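You operate a simulated robot arm through the tools that you are given. There is no shell and no other tool.

You run a simulated robot arm. Do the job below in one go: nothing can be reset, and whatever is moved stays where it is left.

## Task
Dome the blue disc with two full pumps of glue.
Fine: leave it in the ring of the purple plate, back at LOAD, with the valve shut; spill none, the other discs stay dry.
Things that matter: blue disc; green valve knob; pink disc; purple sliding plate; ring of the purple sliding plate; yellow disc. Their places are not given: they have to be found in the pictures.

The check looks at the end state, three seconds after you hand in, the way a careful person would. Anything else that was tipped, shoved, dropped, spilled or broken makes it a failure.

## Robot
A 6-joint arm with a two-finger parallel gripper, fixed in place. Base frame: the origin is on the floor under the middle of its stand, x ahead of it, y to its left, z up; the work surface is at about z = 840. Units: mm, rad, N and s.
With the tool pointing down near the work surface it reaches from about 240 to 640 mm from the base axis. Its first joint turns from -1.152 to 1.152 rad. Payload 2.7 kg.
Tool frame: the origin (TCP) lies between the finger pads and is the grasp point; the fingertips stand 23 mm ahead of it; z points along the fingers, y is the line along which they close. Largest opening 94 mm; finger width 38, thickness 10; the body of the gripper, 54 by 96 mm, starts 39 mm behind the TCP.
Orientation is that of the tool frame in the base frame, as a unit quaternion [w, x, y, z]. With the fingers straight down and closing along the base's y, the tool's x points along the base's -x, its y along +y and its z along -z.

## Interface
- The arm moves only by the tool move_arm. Its argument "steps" is a list of rows, each a list of 6 numbers: the shift along the tool's x, y, z in units of 250 mm (1.0 is 250 mm), then the turn, a rotation vector about the tool's x, y, z in units of 90 degrees (1.0 is 90 degrees). In form: [[x, y, z, ax, ay, az], ...]. A call has 1 to 20 rows; each row is the pose to reach, as a shift and turn from the pose commanded when the call began, along the tool's axes at that moment. "claw" is the gripper command, from -1 (shut) to 1 (fully open), values between in proportion, set as the call begins (left out, the last holds). A call with a number of a shift or a turn outside -1 to 1 is refused whole. A row lasts 0.2 s, in which the tool goes at most 50 mm and 0.15 rad; a call with a longer step from one row to the next is refused whole, and so is a gripper value outside its range. Where a pose cannot be reached the arm comes as near as it can. A force on the tool above 60 N (or 10 N above the force at the start of the call, whichever is more), or a blocked arm, ends the call early, and 0.2 s more pass. The fingers move at their own pace (about 45 mm/s each) and stop on an object; they squeeze with about 43 N. The grip force told is the motor's: it shows also when the fingers shut on nothing. Time passes only in rows, and 0.2 s behind the last, so rows that repeat a pose let the fingers close. The reply holds the time, the measured pose of the TCP, the force on the tool along the base axes, the opening and the grip force, in the units named above and with some noise, with the torque about the TCP (base axes, N m) and any sound that the robot's microphone picked up.
- Cameras (640 x 400 px; columns grow to the right, rows downward): "scene" is fixed at [57.8, -416.5, 1419.5]; the picture's right is [0.91, -0.41, 0.00], its down [-0.17, -0.38, -0.91] and it looks along [0.38, 0.83, -0.41] (base axes); focal length 313 px, centre (320, 200). "wrist" rides on the gripper at [86, 16, -75] in the tool frame; the picture's right is [-0.18, 0.98, 0.00], its down [-0.58, -0.11, -0.81] and it looks along [-0.79, -0.15, 0.59] (tool axes); focal length 243 px, centre (320, 200).
- grab_frame(camera): a new picture of that camera. The clock stands still meanwhile.
- point_at(camera, pixels): there is no depth. For up to 12 entries [column, row, z] of the newest picture of that camera ("zoom" is the newest enlarged one), the place [x, y] in the base frame at which the ray of that pixel passes the height z, good to about 2 mm. The clock stands still meanwhile.
- close_up(camera, box): a new picture of the part [left, top, right, bottom] of that camera's present view, enlarged. The clock stands still meanwhile.
- hand_in(): hands the job in; it is judged then, once.

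Leave the gripper open and the arm clear of the work at the hand-in unless told otherwise.

The tools are called as name(argument=value, ...) on one line, values as JSON. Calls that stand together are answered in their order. move_arm: Moves the arm, as the interface text tells. Its arguments: {"type":"object","properties":{"steps":{"type":"array"},"claw":{"type":"number"}},"required":["steps"]} The other tools are called the same way: grab_frame (camera) takes a picture; point_at (camera, pixels) gives the place at which the rays of pixels pass given heights; close_up (camera, box) takes an enlarged picture of a part of a camera's view; hand_in () hands the job in.

At the start:

```text
time: 0.0
tcp_pos: [224.9, 273.9, 1211.0]
tcp_rot: [0.0, -0.001, 1.0, 0.001]
force: [0.4, -1.2, -0.4]
wrist_torque: [-0.02, -0.03, 0.0]
finger_gap: 94.1
finger_force: 0.1
```

scene: 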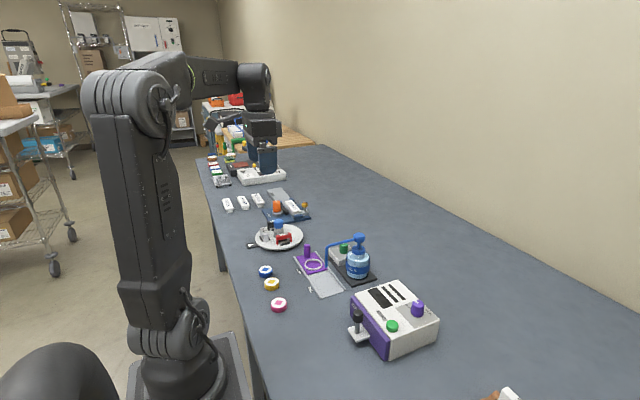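
wrist: 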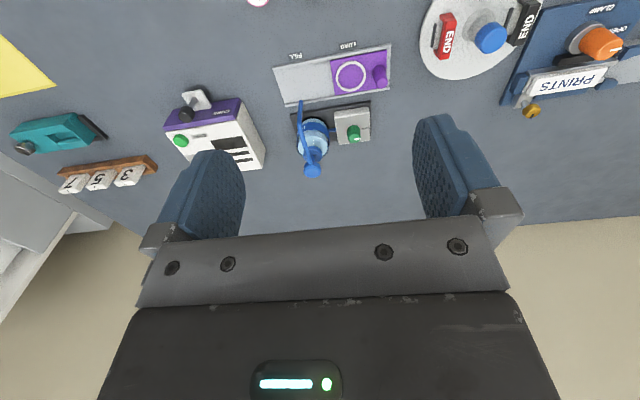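

I see a glue pump station (blue bottle with a nozzle, a grey box with a green knob, a purple sliding plate with a ring) and three discs (blue about (265,271), yellow about (272,284), pink about (278,305)) in the scene view. I'll take enlarged pictures of them.

close_up(camera="scene", box=[240, 220, 400, 320])

close_up(camera="wrist", box=[260, 30, 420, 190])

```text
4.00 times, centred on (320, 270) of scene
```

zoom: 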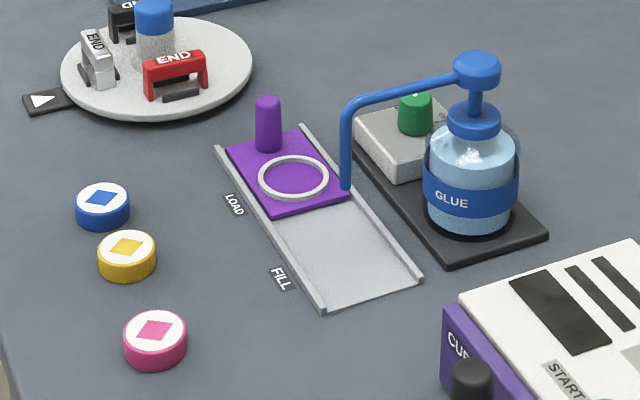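

```text
2.50 times, centred on (340, 110) of wrist
```

zoom: 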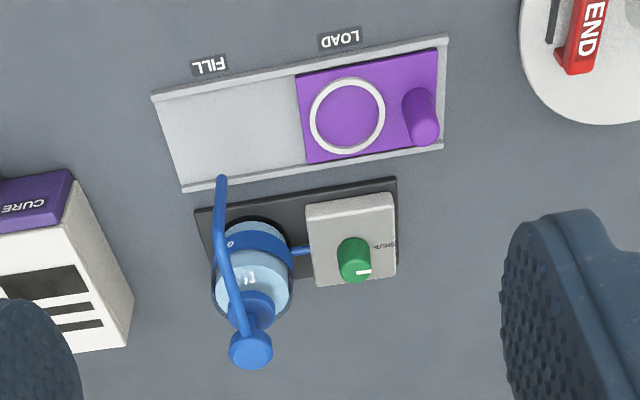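

Next I enlarge the scene view on the station again so that I can measure pixel places in it.

close_up(camera="scene", box=[240, 220, 400, 320])

```text
4.00 times, centred on (320, 270) of scene
```

zoom: 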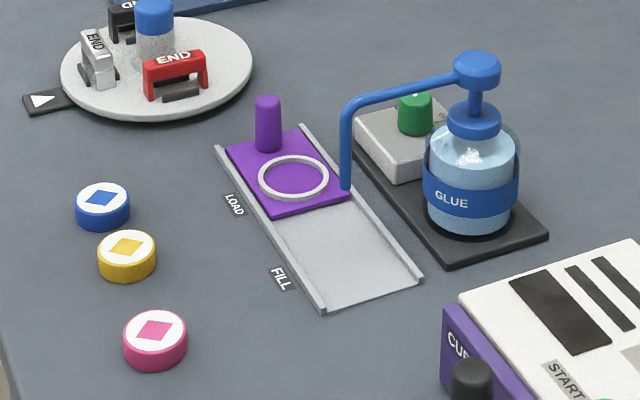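

I measure in the zoom: disc tops (102,198), (127,246), (155,330), disc base edges, the plate ring (293,178), the purple post, the tray corners, the bottle base and the green knob.

point_at(camera="zoom", pixels=[[102, 198, 855], [127, 246, 855], [155, 330, 855], [293, 178, 848], [268, 148, 848], [220, 148, 845], [324, 308, 845], [420, 280, 845], [303, 127, 845], [472, 225, 845], [415, 100, 880], [345, 187, 870]])

point_at(camera="zoom", pixels=[[76, 200, 855], [130, 200, 855], [102, 231, 840], [102, 215, 840], [447, 263, 845], [547, 235, 845], [354, 142, 845], [477, 60, 960], [345, 110, 940], [473, 130, 910], [268, 100, 880], [155, 368, 840]])

```text
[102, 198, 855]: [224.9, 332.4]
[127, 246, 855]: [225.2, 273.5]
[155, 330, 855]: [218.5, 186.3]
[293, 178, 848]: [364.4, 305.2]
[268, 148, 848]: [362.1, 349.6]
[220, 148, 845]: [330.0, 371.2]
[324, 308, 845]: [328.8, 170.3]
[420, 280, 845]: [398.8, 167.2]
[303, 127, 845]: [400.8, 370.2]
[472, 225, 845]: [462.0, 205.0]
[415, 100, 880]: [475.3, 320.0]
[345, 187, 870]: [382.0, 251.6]
```

```text
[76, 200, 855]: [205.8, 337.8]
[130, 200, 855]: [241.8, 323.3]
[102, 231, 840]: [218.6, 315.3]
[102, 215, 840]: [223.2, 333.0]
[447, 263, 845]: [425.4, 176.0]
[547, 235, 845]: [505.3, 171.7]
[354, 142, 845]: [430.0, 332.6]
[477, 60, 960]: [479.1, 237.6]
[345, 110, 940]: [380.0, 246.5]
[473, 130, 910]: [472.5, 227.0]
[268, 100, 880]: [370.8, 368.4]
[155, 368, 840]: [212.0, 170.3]
```

The tray runs along y from about 170 (FILL end) to 371 (LOAD end), with x 329–400; the discs sit at x≈225. I lower the arm straight down by 110 mm to get a nearer wrist picture.

move_arm(steps=[[0, 0, 0.16, 0, 0, 0], [0, 0, 0.32, 0, 0, 0], [0, 0, 0.44, 0, 0, 0]], claw=1)

grab_frame(camera="wrist")

grab_frame(camera="scene")

```text
time: 0.8
tcp_pos: [224.0, 273.5, 1100.5]
tcp_rot: [0.0, 0.0, 1.0, 0.001]
force: [-0.4, 0.2, 0.1]
wrist_torque: [-0.03, 0.0, -0.01]
finger_gap: 93.8
finger_force: 0.0
```

```text
taken
```

wrist: 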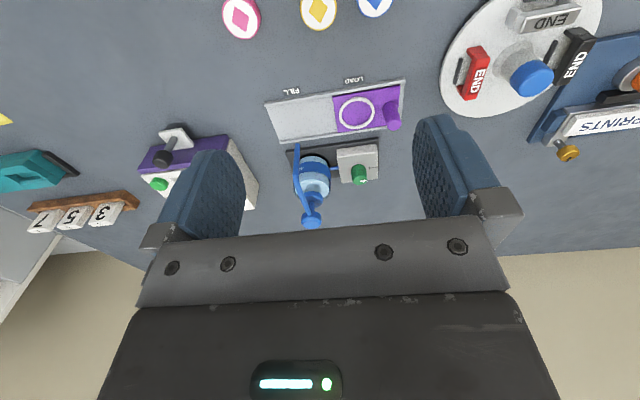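

```text
taken
```

scene: 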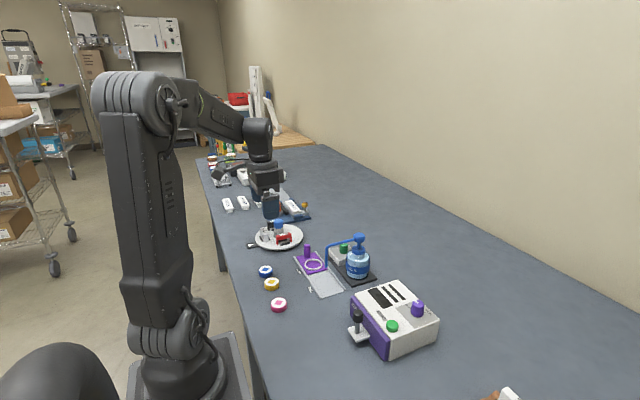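

The wrist view shows the plate at (355,113), the pump at (310,185) and the knob at (359,174). I enlarge this part.

close_up(camera="wrist", box=[256, 70, 416, 230])

close_up(camera="wrist", box=[330, 130, 390, 190])

```text
2.50 times, centred on (336, 150) of wrist
```

zoom: 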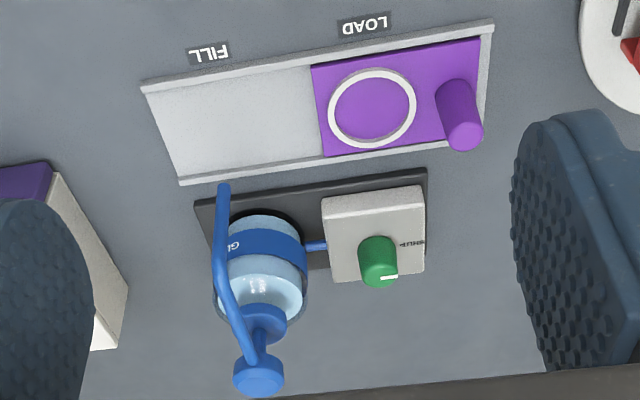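

```text
6.67 times, centred on (360, 160) of wrist
```

zoom: 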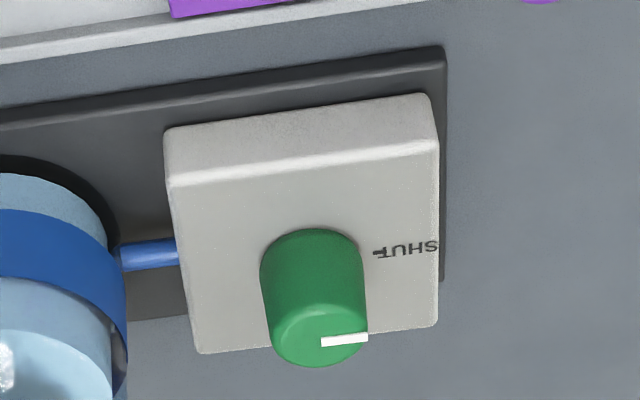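

The white mark on the knob points to the SHUT tick (towards +y). I look for the OPEN tick from the scene camera.

close_up(camera="scene", box=[324, 230, 364, 270])

close_up(camera="scene", box=[290, 225, 385, 300])

```text
10.00 times, centred on (344, 250) of scene
```

zoom: 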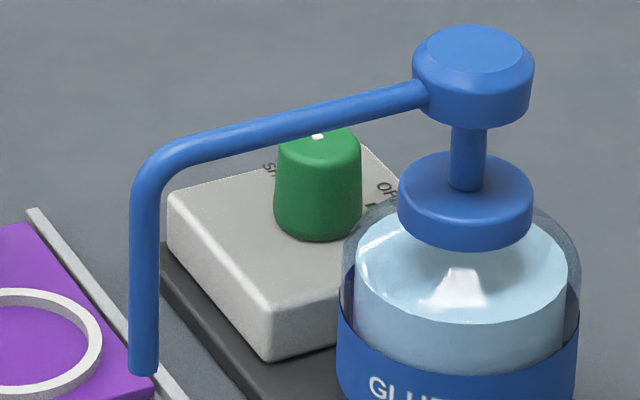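

```text
5.33 times, centred on (338, 262) of scene
```

zoom: 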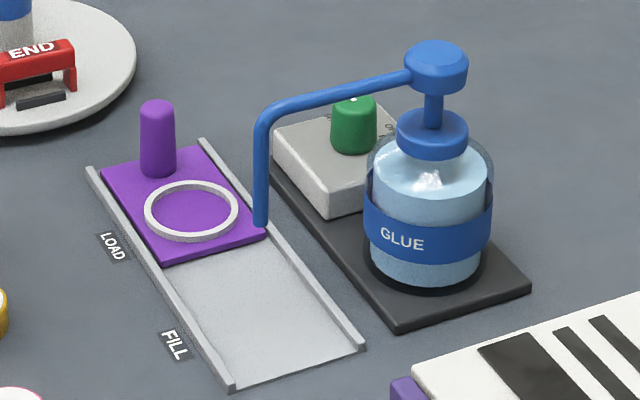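

SHUT is on the +y side of the valve box and OPEN on the +x (far) side, so opening should be a quarter turn clockwise seen from above. Now I measure by rays from both cameras at two heights each: knob top, pump head top, nozzle tip, plate post.

point_at(camera="wrist", pixels=[[359.3, 181.7, 850], [359.3, 181.7, 950], [311.2, 218.8, 850], [311.2, 218.8, 1000], [297.2, 144.5, 850], [297.2, 144.5, 900], [393.2, 125.2, 850], [393.2, 125.2, 900], [356.8, 113, 845], [374, 5, 855], [319, 11, 855], [241, 15, 855]])

point_at(camera="scene", pixels=[[344, 244.2, 850], [344, 244.2, 950], [359.8, 234.8, 850], [359.8, 234.8, 1000], [326.5, 267, 850], [326.5, 267, 900], [307.6, 244.6, 850], [307.6, 244.6, 900], [313.3, 264.5, 848]])

```text
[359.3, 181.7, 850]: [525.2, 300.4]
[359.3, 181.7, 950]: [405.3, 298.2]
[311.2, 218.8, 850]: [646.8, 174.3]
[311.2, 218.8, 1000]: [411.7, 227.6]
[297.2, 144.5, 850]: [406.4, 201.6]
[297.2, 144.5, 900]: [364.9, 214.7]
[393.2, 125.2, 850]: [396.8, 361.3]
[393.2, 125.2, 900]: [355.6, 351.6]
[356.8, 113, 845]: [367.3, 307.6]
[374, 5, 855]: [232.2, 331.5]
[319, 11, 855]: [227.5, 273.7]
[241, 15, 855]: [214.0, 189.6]
```

```text
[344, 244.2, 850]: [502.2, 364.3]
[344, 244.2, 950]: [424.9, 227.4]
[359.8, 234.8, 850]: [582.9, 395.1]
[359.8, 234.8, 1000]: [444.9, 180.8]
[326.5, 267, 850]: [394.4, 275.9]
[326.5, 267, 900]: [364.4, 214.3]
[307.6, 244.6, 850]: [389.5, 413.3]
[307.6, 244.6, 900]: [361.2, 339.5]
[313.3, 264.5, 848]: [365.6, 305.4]
```

From both views: knob top about (467,299,898), nozzle tip (364.6,214.5,900), pump head top about (470,220,970), post top about (366,354,889), ring centre about (365.5,306). I also check the cylinder on the white plate beside the discs (scene (278.5,222.5), wrist (532,78)), since it is near where the gripper's camera will pass.

point_at(camera="wrist", pixels=[[532, 78, 850], [532, 78, 920], [478, 72, 850], [478, 72, 900], [545, 18, 850], [545, 18, 900]])

point_at(camera="scene", pixels=[[278.5, 222.5, 850], [278.5, 222.5, 920], [283.75, 234.5, 850], [283.75, 234.5, 900], [246, 245, 845], [279, 248, 845]])

```text
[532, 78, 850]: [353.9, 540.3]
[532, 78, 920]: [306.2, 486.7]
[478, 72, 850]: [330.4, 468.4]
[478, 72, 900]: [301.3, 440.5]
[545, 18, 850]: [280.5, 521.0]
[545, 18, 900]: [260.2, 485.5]
```

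```text
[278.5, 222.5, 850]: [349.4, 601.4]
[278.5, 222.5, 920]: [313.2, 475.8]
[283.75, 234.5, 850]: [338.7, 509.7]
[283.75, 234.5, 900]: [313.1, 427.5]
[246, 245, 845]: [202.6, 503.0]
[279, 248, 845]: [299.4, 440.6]
```

The cylinder (top about (313,490,910)) is far enough away. Now I move above the blue disc (225,333) at z 1000 while turning a quarter turn about the tool's z, so that the fingers close along x and the camera lies on the +y side.

move_arm(steps=[[0, 0.022, 0.036, 0, 0, 0.091], [0, 0.043, 0.073, 0, 0, 0.182], [0, 0.065, 0.109, 0, 0, 0.273], [0, 0.087, 0.145, 0, 0, 0.364], [0, 0.108, 0.182, 0, 0, 0.455], [0, 0.13, 0.218, 0, 0, 0.545], [0, 0.151, 0.255, 0, 0, 0.636], [0, 0.173, 0.291, 0, 0, 0.727], [0, 0.195, 0.327, 0, 0, 0.818], [0, 0.216, 0.364, 0, 0, 0.909], [-0.004, 0.238, 0.4, 0, 0, 1.0], [-0.004, 0.238, 0.4, 0, 0, 1.0]])

grab_frame(camera="wrist")

grab_frame(camera="scene")

```text
time: 3.4
tcp_pos: [225.2, 334.0, 1000.1]
tcp_rot: [-0.001, 0.708, 0.706, 0.001]
force: [0.3, 0.2, -0.2]
wrist_torque: [-0.03, 0.03, -0.02]
finger_gap: 93.9
finger_force: 0.1
```

```text
taken
```

wrist: 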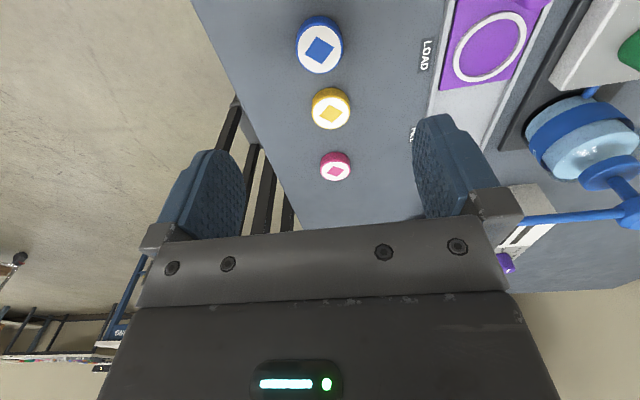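

```text
taken
```

scene: 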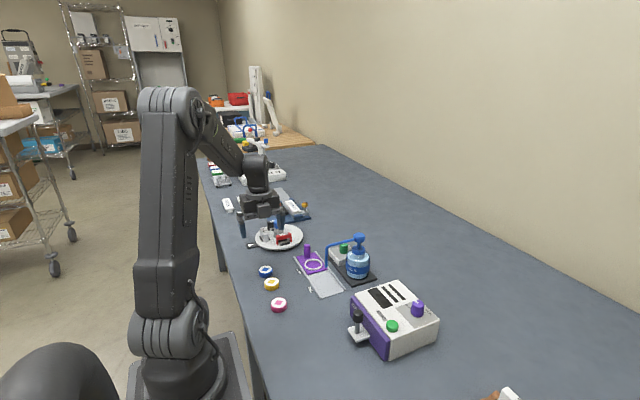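

The blue disc appears at (319,47), nearly right under the tool. I enlarge and measure the disc and the ring more exactly.

close_up(camera="wrist", box=[280, 0, 360, 100])

point_at(camera="wrist", pixels=[[319.5, 49, 855], [331, 110, 855], [335, 170, 855], [490, 46, 848], [601, 215, 970], [575, 140, 900]])

close_up(camera="wrist", box=[400, 0, 640, 150])

```text
4.00 times, centred on (320, 50) of wrist
```

zoom: 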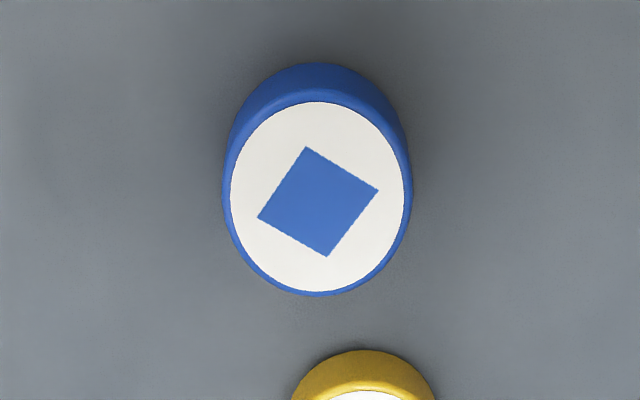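

```text
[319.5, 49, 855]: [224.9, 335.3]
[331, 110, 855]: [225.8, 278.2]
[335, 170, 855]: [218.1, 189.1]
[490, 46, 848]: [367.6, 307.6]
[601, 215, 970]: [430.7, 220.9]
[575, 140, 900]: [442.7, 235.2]
```

```text
2.67 times, centred on (520, 75) of wrist
```

zoom: 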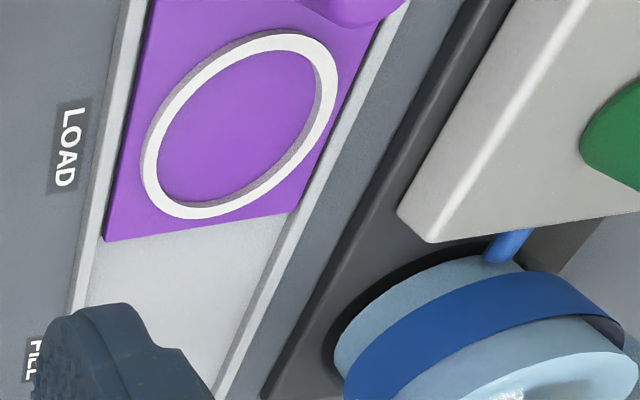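

I measure the edges of the blue disc's top face (at z 855) and its rear foot (at z 840), and the ring's edges.

point_at(camera="wrist", pixels=[[320, 25.25, 855], [320, 73.25, 855], [297.5, 49.5, 855], [342.75, 49.5, 855], [320.5, 15.75, 840], [320.5, 74, 855]])

point_at(camera="zoom", pixels=[[141, 165, 850], [337, 80, 850], [190, 218, 850], [290, 36, 850], [159, 165, 845], [321, 80, 845], [105, 240, 845], [297, 212, 845], [240, 125, 845], [80, 300, 845]])

```text
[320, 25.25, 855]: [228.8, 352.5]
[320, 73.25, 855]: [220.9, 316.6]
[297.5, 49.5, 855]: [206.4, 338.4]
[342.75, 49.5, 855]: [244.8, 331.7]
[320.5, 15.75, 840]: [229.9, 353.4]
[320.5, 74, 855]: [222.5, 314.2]
```

```text
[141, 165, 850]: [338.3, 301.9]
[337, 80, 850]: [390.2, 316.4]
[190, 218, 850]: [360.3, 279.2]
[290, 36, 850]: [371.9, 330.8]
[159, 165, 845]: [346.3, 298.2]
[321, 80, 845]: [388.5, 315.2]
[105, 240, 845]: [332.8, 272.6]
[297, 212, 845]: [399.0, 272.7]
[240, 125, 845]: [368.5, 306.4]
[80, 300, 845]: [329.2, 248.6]
```

The blue disc's centre is about (225,334), its top z≈855 and foot z≈840, diameter ≈39; the TCP is right above. I go straight down to TCP z≈869.5, so the fingertips cover the upper 8–9 mm of the disc.

move_arm(steps=[[0, 0, 0.1, 0, 0, 0], [0, 0, 0.2, 0, 0, 0], [0, 0, 0.3, 0, 0, 0], [0, 0, 0.38, 0, 0, 0], [0, 0, 0.44, 0, 0, 0], [0, 0, 0.49, 0, 0, 0], [0, 0, 0.522, 0, 0, 0], [0, 0, 0.522, 0, 0, 0]])

grab_frame(camera="wrist")

close_up(camera="scene", box=[220, 220, 330, 320])

```text
time: 5.2
tcp_pos: [226.1, 335.0, 871.6]
tcp_rot: [-0.001, 0.707, 0.707, 0.001]
force: [-0.4, 0.2, 0.6]
wrist_torque: [0.01, 0.0, 0.03]
finger_gap: 93.6
finger_force: 0.1
```

```text
taken
```

wrist: 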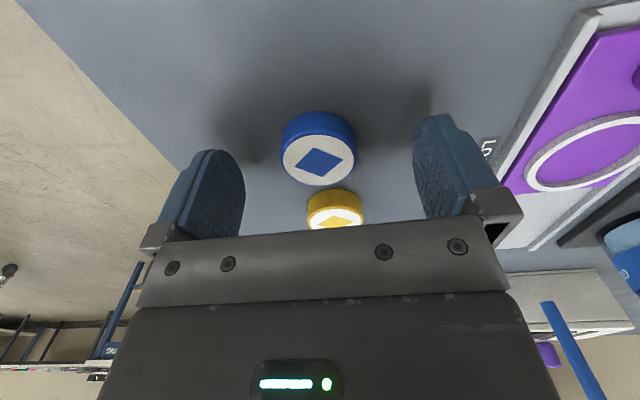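

```text
4.00 times, centred on (275, 270) of scene
```

zoom: 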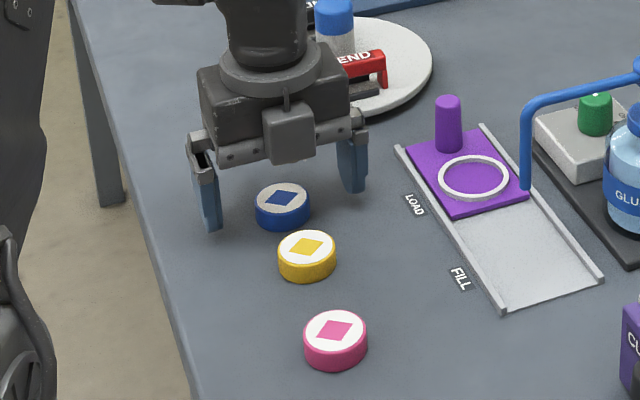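

The disc sits between the fingers; the TCP reads z 871.6. I go down 2 mm more and close the fingers on the disc, letting time pass.

move_arm(steps=[[0, 0, 0.008, 0, 0, 0], [0, 0, 0.008, 0, 0, 0], [0, 0, 0.008, 0, 0, 0], [0, 0, 0.008, 0, 0, 0], [0, 0, 0.008, 0, 0, 0], [0, 0, 0.008, 0, 0, 0], [0, 0, 0.008, 0, 0, 0]], claw=-1)

grab_frame(camera="wrist")

```text
time: 6.8
tcp_pos: [226.9, 335.6, 869.5]
tcp_rot: [-0.001, 0.707, 0.707, 0.002]
force: [0.3, -0.7, -0.6]
wrist_torque: [0.0, -0.01, -0.02]
finger_gap: 34.8
finger_force: 43.3
```

```text
taken
```

wrist: 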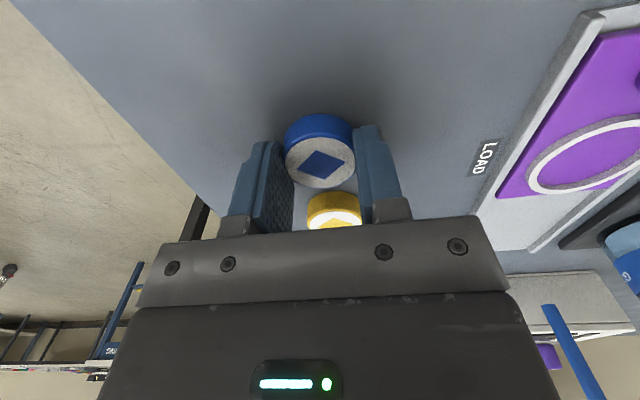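

The fingers stopped at 34.8 mm with 43 N: the disc is held. I lift it by 60 mm and look.

move_arm(steps=[[0, 0, -0.04, 0, 0, 0], [0, 0, -0.1, 0, 0, 0], [0, 0, -0.18, 0, 0, 0], [0, 0, -0.24, 0, 0, 0], [0, 0, -0.24, 0, 0, 0]])

grab_frame(camera="wrist")

close_up(camera="scene", box=[220, 220, 380, 320])

```text
time: 8.0
tcp_pos: [225.8, 335.2, 928.8]
tcp_rot: [-0.001, 0.707, 0.707, 0.001]
force: [0.3, 0.3, -0.2]
wrist_torque: [-0.02, 0.0, -0.04]
finger_gap: 34.8
finger_force: 43.0
```

```text
taken
```

wrist: 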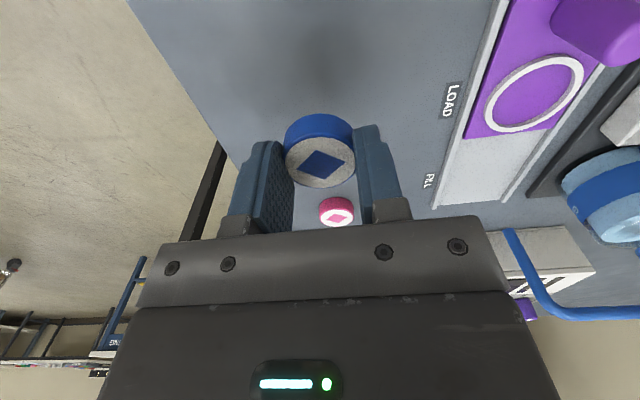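

```text
4.00 times, centred on (300, 270) of scene
```

zoom: 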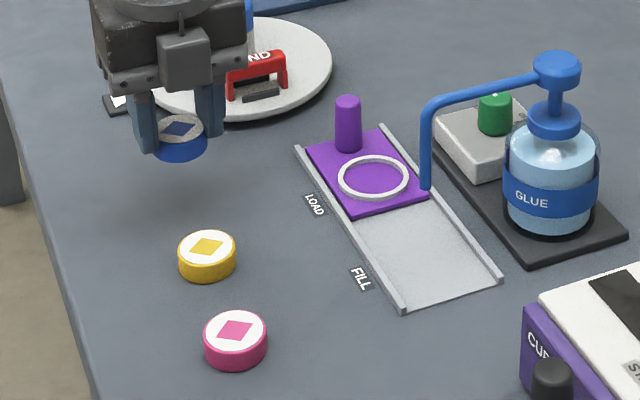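

The disc is lifted level and centred between the fingers; its centre lies about 2 mm to −y of the TCP. I carry it above the ring at TCP about (366,308,945).

move_arm(steps=[[0, 0, -0.06, 0, 0, 0], [-0.02, 0.1, -0.06, 0, 0, 0], [-0.04, 0.2, -0.06, 0, 0, 0], [-0.06, 0.3, -0.06, 0, 0, 0], [-0.08, 0.4, -0.06, 0, 0, 0], [-0.1, 0.5, -0.06, 0, 0, 0], [-0.109, 0.56, -0.06, 0, 0, 0], [-0.109, 0.56, -0.06, 0, 0, 0], [-0.109, 0.56, -0.06, 0, 0, 0]])

grab_frame(camera="wrist")

close_up(camera="scene", box=[270, 210, 370, 290])

```text
time: 10.0
tcp_pos: [365.2, 307.1, 942.9]
tcp_rot: [0.0, 0.707, 0.707, 0.001]
force: [0.2, 0.1, 0.3]
wrist_torque: [0.0, -0.02, 0.0]
finger_gap: 34.9
finger_force: 43.4
```

```text
taken
```

wrist: 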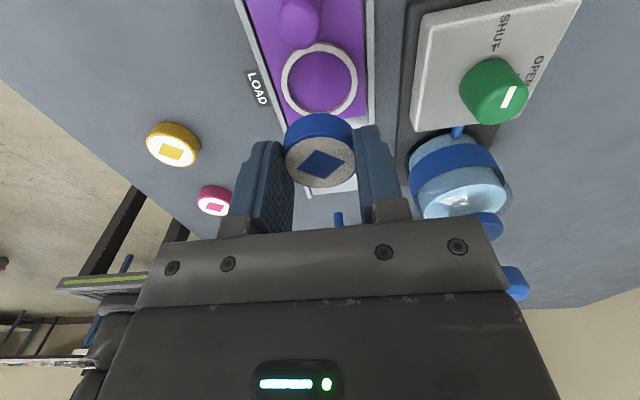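

```text
5.00 times, centred on (320, 250) of scene
```

zoom: 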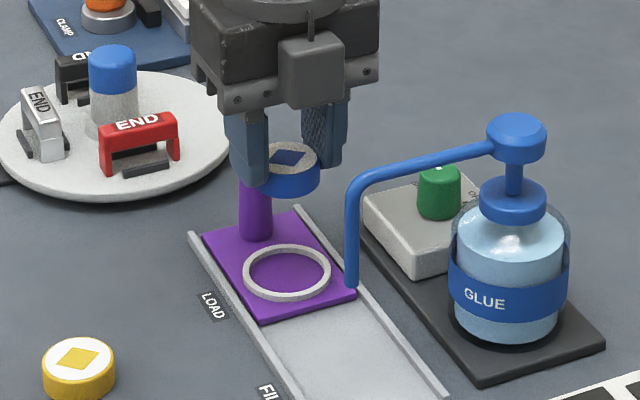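

Now the view shows SHUT (499,32) and OPEN (533,68) on the valve box. I enlarge both that and the ring under the disc.

close_up(camera="wrist", box=[400, 0, 600, 125])

close_up(camera="wrist", box=[240, 20, 400, 200])

```text
3.20 times, centred on (500, 62) of wrist
```

zoom: 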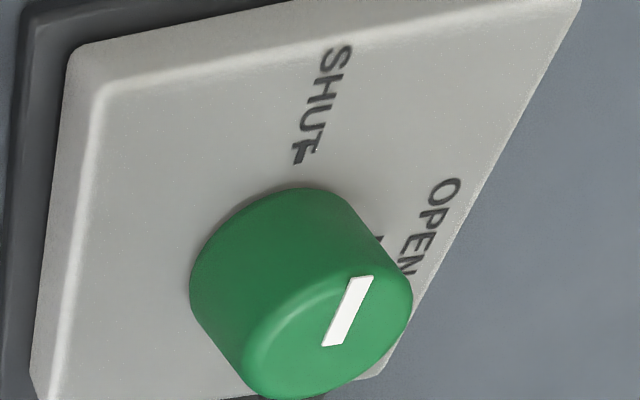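

```text
2.22 times, centred on (320, 110) of wrist
```

zoom: 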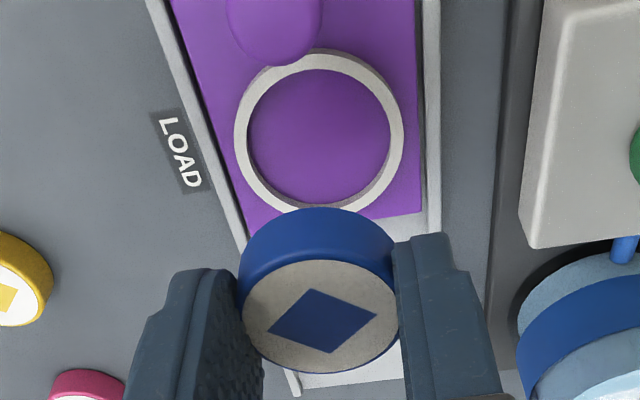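

I convert pixels: the held disc's top centre (320.2,162.5) at z 928.4, the ring's top centre (319.7,79) at 850, SHUT tick (493,50), OPEN tick (518,75), labels and knob top (502.5,104.7).

point_at(camera="wrist", pixels=[[320.2, 162.5, 928.4], [319.7, 78.9, 850], [281.3, 75, 850], [357.8, 75, 850], [493.1, 50, 873], [500.6, 32.8, 873], [535, 71.3, 873], [518.1, 75, 873], [502.5, 104.7, 898], [428, 20, 873], [414, 128, 873], [582, 0, 873]])

point_at(camera="wrist", pixels=[[502.5, 104.7, 850], [502.5, 104.7, 950], [320.3, 42, 850], [319.3, 106, 850], [462, 182, 900], [462, 182, 930], [488, 225, 940], [515, 285, 970], [335, 217, 900]])

```text
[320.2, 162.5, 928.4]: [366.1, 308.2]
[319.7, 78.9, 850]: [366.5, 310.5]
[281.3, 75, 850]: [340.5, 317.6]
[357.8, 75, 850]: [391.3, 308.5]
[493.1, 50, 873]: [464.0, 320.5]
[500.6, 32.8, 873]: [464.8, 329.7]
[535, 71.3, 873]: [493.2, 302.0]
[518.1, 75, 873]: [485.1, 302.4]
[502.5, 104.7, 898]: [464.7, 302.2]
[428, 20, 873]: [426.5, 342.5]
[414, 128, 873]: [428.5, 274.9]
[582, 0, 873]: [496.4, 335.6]
```

```text
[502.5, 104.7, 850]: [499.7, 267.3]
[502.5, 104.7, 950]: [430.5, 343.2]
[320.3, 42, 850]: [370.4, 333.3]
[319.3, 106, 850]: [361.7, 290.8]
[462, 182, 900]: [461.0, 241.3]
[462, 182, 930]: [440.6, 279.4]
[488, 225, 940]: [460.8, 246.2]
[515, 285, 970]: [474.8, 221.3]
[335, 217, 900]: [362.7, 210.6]
```

The two cameras agree on a ring centre of about (366.3,308) if the ring's top is at z≈846. I enlarge the scene view strongly to fix the held disc and the ring with the second camera too.

close_up(camera="scene", box=[290, 225, 350, 285])

```text
6.67 times, centred on (320, 255) of scene
```

zoom: 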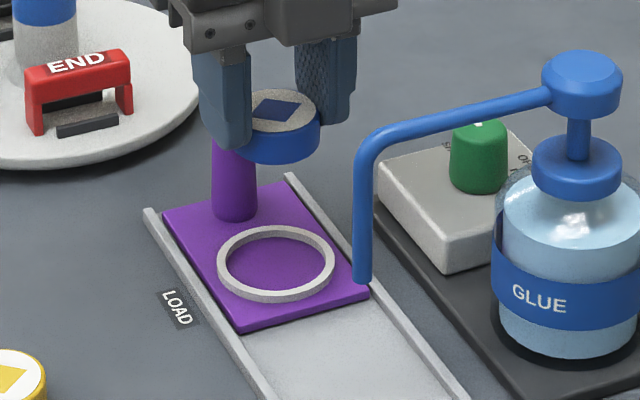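

I convert the disc centre (diamond at zoom (275,109)) and ring centre (275.5,261) from this zoom at a few heights.

point_at(camera="zoom", pixels=[[275, 109, 928.4], [275, 109, 925], [275.5, 261, 846], [275.5, 261, 850], [216, 261, 846], [335, 261, 846], [275.5, 224, 846], [276, 297, 846], [228, 263, 846], [324, 263, 846], [145, 210, 845], [362, 280, 900]])

point_at(camera="wrist", pixels=[[320.2, 162.5, 928.4], [320.2, 162.5, 925], [319.7, 78.9, 850], [319.7, 78.9, 846], [320.3, 42, 846], [319.3, 106, 846]])

```text
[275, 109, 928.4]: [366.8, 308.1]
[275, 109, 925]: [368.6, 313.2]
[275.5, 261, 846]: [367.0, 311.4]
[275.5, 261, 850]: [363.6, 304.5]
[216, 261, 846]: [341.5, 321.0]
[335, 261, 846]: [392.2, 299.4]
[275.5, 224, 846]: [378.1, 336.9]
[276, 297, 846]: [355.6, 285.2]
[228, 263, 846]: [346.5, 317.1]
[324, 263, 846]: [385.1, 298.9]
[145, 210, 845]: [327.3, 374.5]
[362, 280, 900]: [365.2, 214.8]
```

```text
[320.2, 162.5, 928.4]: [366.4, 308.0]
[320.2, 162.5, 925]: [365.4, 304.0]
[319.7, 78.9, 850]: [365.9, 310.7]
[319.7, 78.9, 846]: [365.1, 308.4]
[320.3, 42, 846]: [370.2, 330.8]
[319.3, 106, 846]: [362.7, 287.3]
```

Both cameras put the held disc at (366.6,308.0) with top z 928.4, and the ring's centre at about (366,308.2): aligned within 1 mm, with the ring's opening about 42 mm. I go down 64 mm, slowing at the end, then check.

move_arm(steps=[[0, 0, 0.06, 0, 0, 0], [0, 0, 0.12, 0, 0, 0], [0, 0, 0.17, 0, 0, 0], [0, 0, 0.21, 0, 0, 0], [0, 0, 0.24, 0, 0, 0], [0, 0, 0.256, 0, 0, 0], [0, 0, 0.256, 0, 0, 0]])

close_up(camera="scene", box=[290, 225, 350, 285])

close_up(camera="wrist", box=[240, 80, 400, 220])

```text
time: 11.6
tcp_pos: [366.2, 307.7, 878.8]
tcp_rot: [-0.001, 0.707, 0.707, 0.001]
force: [-0.5, -0.1, -0.2]
wrist_torque: [0.02, -0.02, -0.01]
finger_gap: 35.0
finger_force: 43.0
```

```text
6.67 times, centred on (320, 255) of scene
```

zoom: 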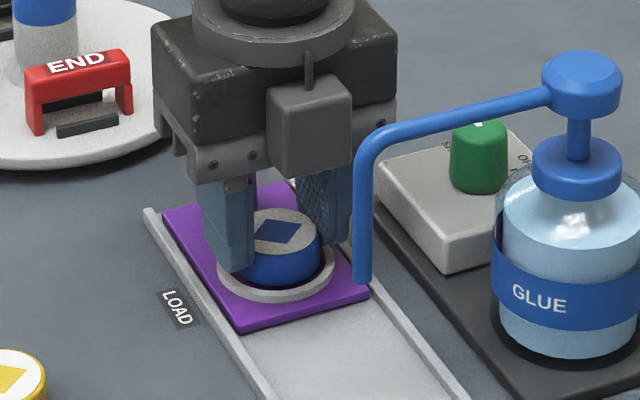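

```text
2.86 times, centred on (320, 150) of wrist
```

zoom: 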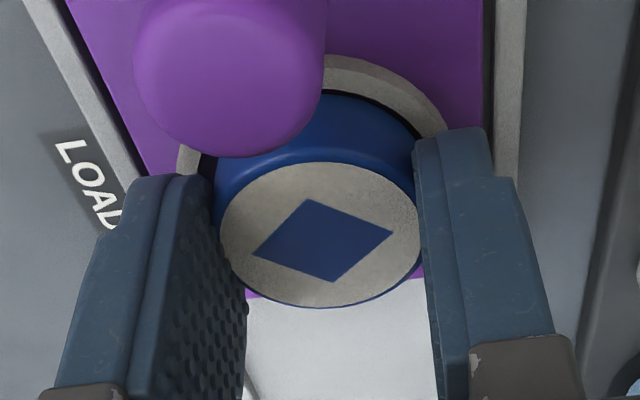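

The disc hangs just above the ring and looks centred. I lower 4 mm more and read the force.

move_arm(steps=[[0, 0, 0.008, 0, 0, 0], [0, 0, 0.016, 0, 0, 0], [0, 0, 0.016, 0, 0, 0]])

close_up(camera="scene", box=[295, 235, 345, 285])

```text
time: 12.4
tcp_pos: [365.3, 306.3, 877.4]
tcp_rot: [-0.001, 0.707, 0.707, 0.001]
force: [-3.0, -3.5, 18.7]
wrist_torque: [-0.11, 0.11, -0.01]
finger_gap: 34.7
finger_force: 43.1
```

```text
8.00 times, centred on (320, 260) of scene
```

zoom: 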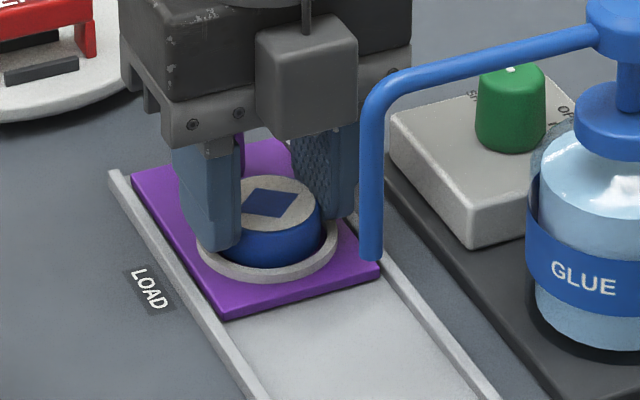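

An upward force of 18.7 N tells the disc touched something at TCP z 877.4. I look closely from the wrist and from the scene whether it is the plate or the ring's rim.

close_up(camera="wrist", box=[260, 90, 380, 180])

close_up(camera="scene", box=[303, 250, 328, 275])

```text
4.44 times, centred on (320, 135) of wrist
```

zoom: 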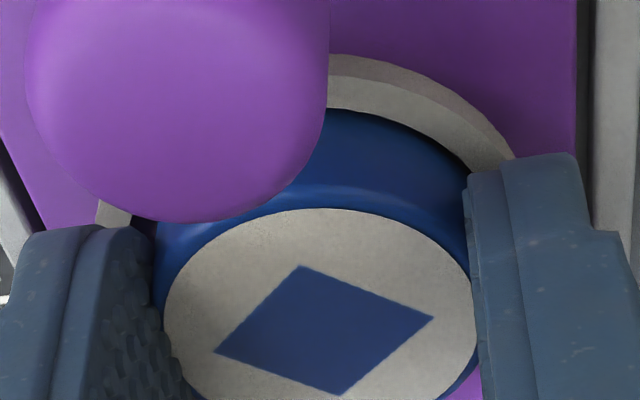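

```text
16.00 times, centred on (316, 262) of scene
```

zoom: 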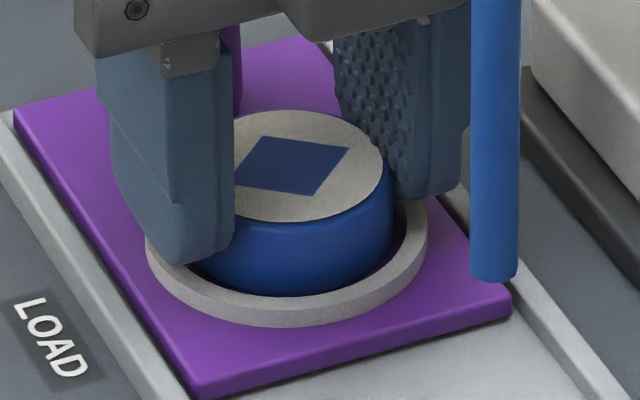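

The disc looks inside the ring from the scene, with a dark gap at the front. I enlarge more to judge whether its foot is below the ring's top edge.

close_up(camera="scene", box=[304, 260, 326, 274])

point_at(camera="zoom", pixels=[[320, 200, 848], [320, 200, 848], [320, 200, 848], [320, 200, 848]])

```text
16.00 times, centred on (315, 267) of scene
```

zoom: 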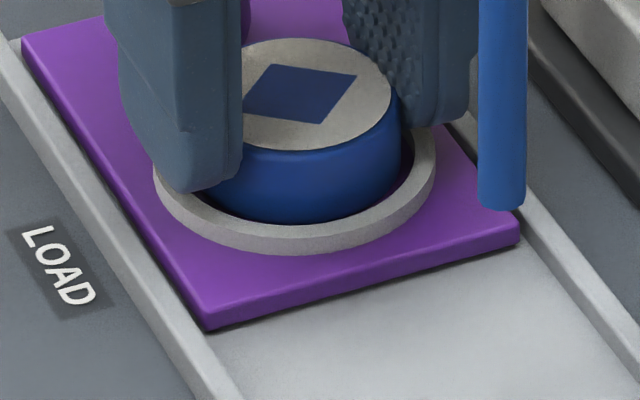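

```text
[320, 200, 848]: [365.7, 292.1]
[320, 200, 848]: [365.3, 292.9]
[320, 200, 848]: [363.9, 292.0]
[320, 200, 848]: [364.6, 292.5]
```

About 1.7 mm of the disc's foot is hidden behind the ring's rim, so the disc stands inside the ring on the plate. I take off the pressure by raising the command 2.5 mm and check the force.

move_arm(steps=[[0, 0, -0.005, 0, 0, 0], [0, 0, -0.01, 0, 0, 0], [0, 0, -0.01, 0, 0, 0]])

```text
time: 13.2
tcp_pos: [365.1, 307.3, 877.9]
tcp_rot: [-0.002, 0.707, 0.707, 0.0]
force: [0.6, -0.5, 0.1]
wrist_torque: [0.04, 0.04, -0.01]
finger_gap: 34.7
finger_force: 43.0
```

The force is gone. I open the fingers to about 52 mm (clear of the rails) and let them settle.

move_arm(steps=[[0, 0, 0, 0, 0, 0], [0, 0, 0, 0, 0, 0], [0, 0, 0, 0, 0, 0]], claw=0.1)

close_up(camera="scene", box=[304, 255, 326, 275])

close_up(camera="wrist", box=[260, 90, 380, 190])

```text
time: 14.0
tcp_pos: [365.5, 306.9, 877.4]
tcp_rot: [-0.001, 0.708, 0.706, 0.002]
force: [0.2, -0.4, 0.7]
wrist_torque: [-0.03, 0.02, -0.04]
finger_gap: 51.6
finger_force: 0.0
```

```text
16.00 times, centred on (315, 265) of scene
```

zoom: 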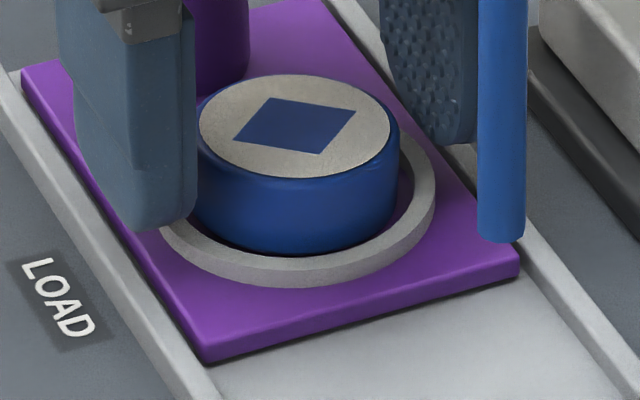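

```text
4.00 times, centred on (320, 140) of wrist
```

zoom: 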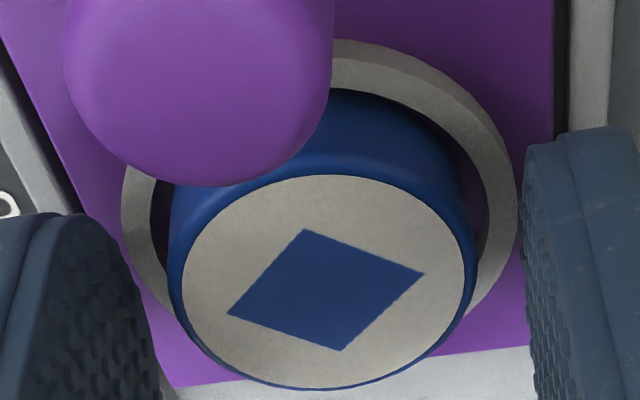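

The disc stands centred in the ring. I rise 85 mm straight up and look at the post.

move_arm(steps=[[0, 0, -0.04, 0, 0, 0], [0, 0, -0.12, 0, 0, 0], [0, 0, -0.22, 0, 0, 0], [0, 0, -0.34, 0, 0, 0], [0, 0, -0.34, 0, 0, 0]])

grab_frame(camera="wrist")

close_up(camera="scene", box=[290, 235, 340, 285])

```text
time: 15.2
tcp_pos: [365.8, 307.5, 964.3]
tcp_rot: [0.0, 0.707, 0.707, 0.002]
force: [-0.9, 0.1, 1.3]
wrist_torque: [0.03, 0.0, -0.03]
finger_gap: 51.6
finger_force: 0.0
```

```text
taken
```

wrist: 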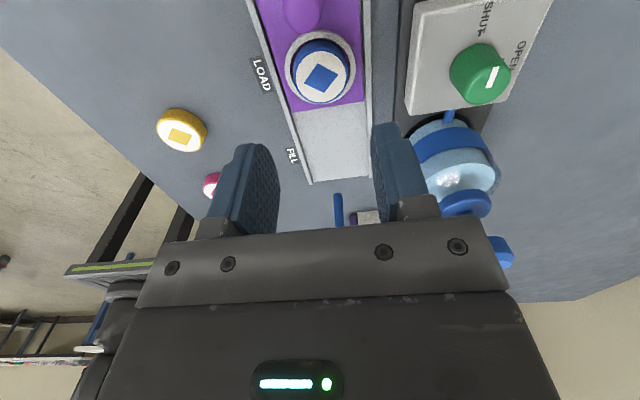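

```text
8.00 times, centred on (315, 260) of scene
```

zoom: 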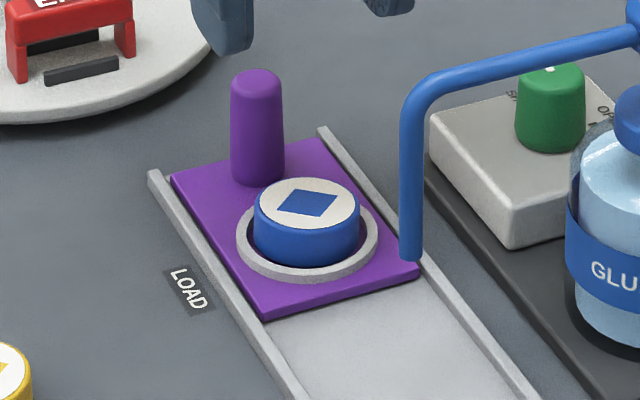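

The disc is well seated. I move above the post, to about (366,354,964).

move_arm(steps=[[0.06, 0, 0, 0, 0, 0], [0.13, 0, 0, 0, 0, 0], [0.186, 0, 0, 0, 0, 0], [0.186, 0, 0, 0, 0, 0]])

grab_frame(camera="wrist")

close_up(camera="wrist", box=[260, 40, 400, 180])

```text
time: 16.2
tcp_pos: [364.2, 354.3, 962.9]
tcp_rot: [-0.001, 0.707, 0.707, 0.001]
force: [0.2, -0.9, 0.9]
wrist_torque: [-0.02, 0.0, 0.01]
finger_gap: 51.8
finger_force: 0.1
```

```text
taken
```

wrist: 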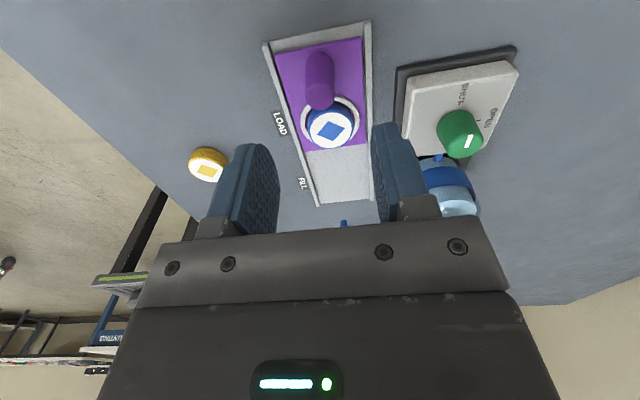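

```text
2.86 times, centred on (330, 110) of wrist
```

zoom: 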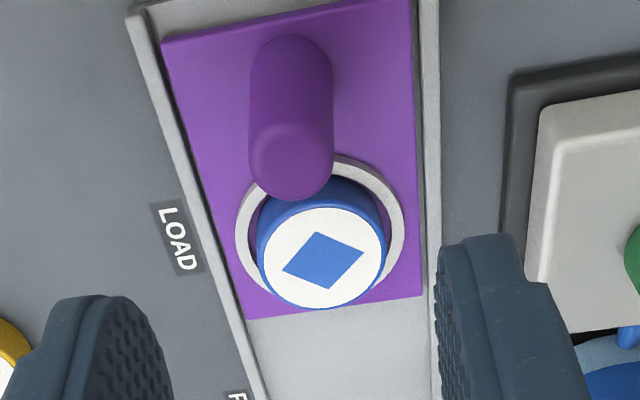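

The post's top shows at (320,96), exactly on the tool's axis. I go down to TCP z≈883 (tips at 860, above the rails) with the fingers around the post.

move_arm(steps=[[0, 0, 0.08, 0, 0, 0], [0, 0, 0.16, 0, 0, 0], [0, 0, 0.23, 0, 0, 0], [0, 0, 0.28, 0, 0, 0], [0, 0, 0.318, 0, 0, 0], [0, 0, 0.318, 0, 0, 0]])

grab_frame(camera="wrist")

close_up(camera="scene", box=[270, 210, 370, 290])

```text
time: 17.6
tcp_pos: [365.8, 354.3, 884.0]
tcp_rot: [-0.001, 0.707, 0.707, 0.002]
force: [-0.2, 0.1, 0.5]
wrist_torque: [-0.01, 0.0, 0.0]
finger_gap: 51.7
finger_force: 0.0
```

```text
taken
```

wrist: 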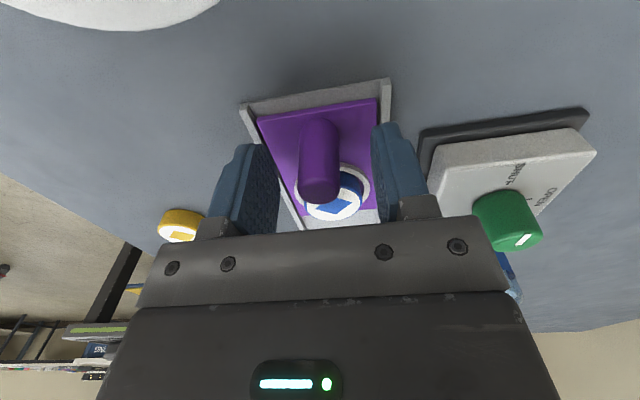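

```text
5.00 times, centred on (320, 250) of scene
```

zoom: 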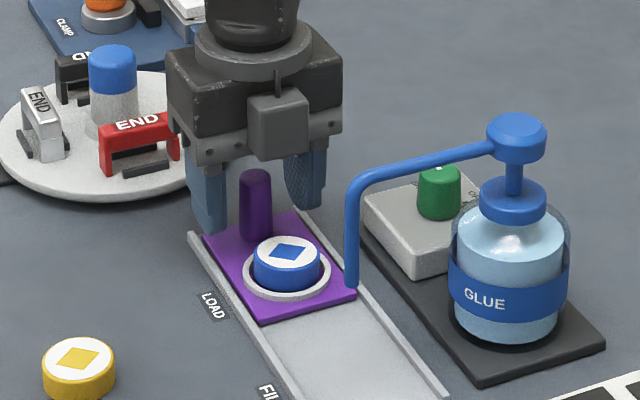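

In the scene view a grey box juts out of the gripper's −y side (to about 45 mm in front of the TCP, 48 mm above it). Gripped centrally, it would come into the nozzle at FILL. So I shift the tool 14 mm to +y, to hold the post near the front edge of the pads.

move_arm(steps=[[0.028, 0, 0, 0, 0, 0], [0.056, 0, 0, 0, 0, 0], [0.056, 0, 0, 0, 0, 0]])

close_up(camera="scene", box=[270, 210, 370, 290])

grab_frame(camera="wrist")

```text
time: 18.4
tcp_pos: [365.9, 367.8, 885.7]
tcp_rot: [-0.001, 0.707, 0.707, 0.002]
force: [-0.1, -0.8, -0.3]
wrist_torque: [0.0, 0.03, 0.04]
finger_gap: 51.9
finger_force: 0.0
```

```text
5.00 times, centred on (320, 250) of scene
```

zoom: 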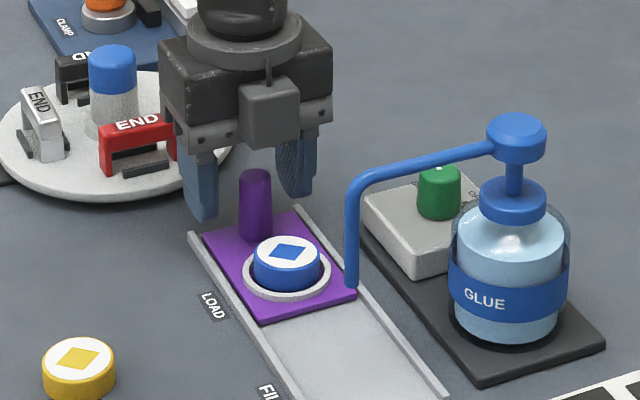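

```text
taken
```

wrist: 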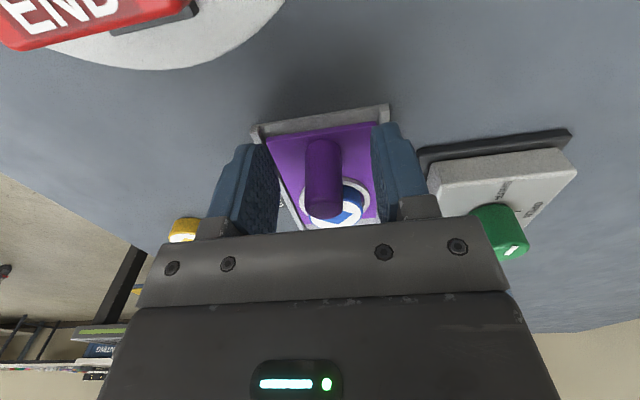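

The post is now near the front edge of the pads. I close the fingers on it.

move_arm(steps=[[0, 0, 0, 0, 0, 0], [0, 0, 0, 0, 0, 0], [0, 0, 0, 0, 0, 0], [0, 0, 0, 0, 0, 0], [0, 0, 0, 0, 0, 0]], claw=-1)

close_up(camera="wrist", box=[220, 90, 420, 240])

```text
time: 19.6
tcp_pos: [365.3, 367.8, 884.1]
tcp_rot: [-0.002, 0.707, 0.707, 0.0]
force: [-8.5, 0.2, 1.9]
wrist_torque: [-0.02, 0.18, -0.06]
finger_gap: 21.0
finger_force: 45.0
```

```text
2.67 times, centred on (320, 165) of wrist
```

zoom: 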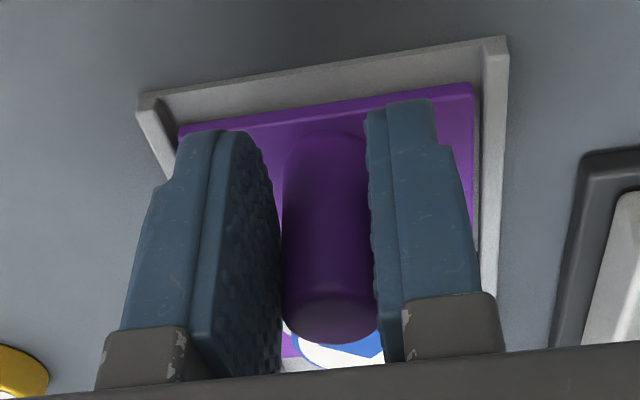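

The fingers hold the post (21 mm). The side force of −8.5 N in x I relieve by 1 mm, and I slide the plate toward FILL, first by 40 mm, and look.

move_arm(steps=[[0, -0.004, 0, 0, 0, 0], [-0.01, -0.004, 0, 0, 0, 0], [-0.03, -0.004, 0, 0, 0, 0], [-0.05, -0.004, 0, 0, 0, 0], [-0.07, -0.004, 0, 0, 0, 0], [-0.09, -0.004, 0, 0, 0, 0], [-0.11, -0.004, 0, 0, 0, 0], [-0.13, -0.004, 0, 0, 0, 0], [-0.15, -0.004, 0, 0, 0, 0], [-0.16, -0.004, 0, 0, 0, 0], [-0.16, -0.004, 0, 0, 0, 0]])

close_up(camera="scene", box=[270, 210, 370, 290])

grab_frame(camera="wrist")

```text
time: 22.0
tcp_pos: [366.0, 327.2, 885.0]
tcp_rot: [-0.001, 0.706, 0.708, 0.002]
force: [-0.4, -0.2, 14.7]
wrist_torque: [-0.56, 0.03, 0.0]
finger_gap: 20.8
finger_force: 45.0
```

```text
5.00 times, centred on (320, 250) of scene
```

zoom: 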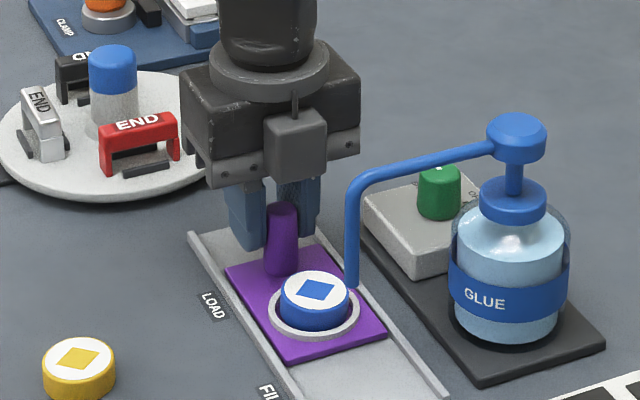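

```text
taken
```

wrist: 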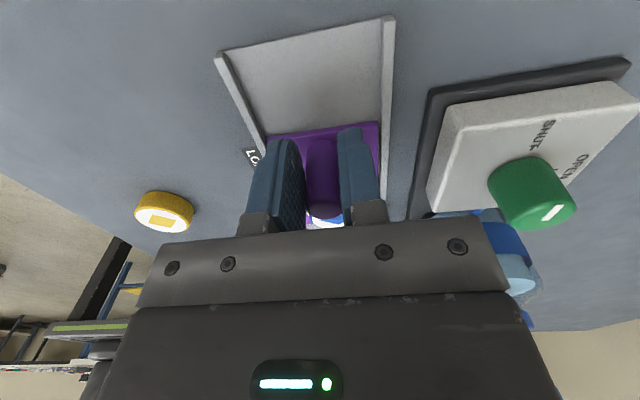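

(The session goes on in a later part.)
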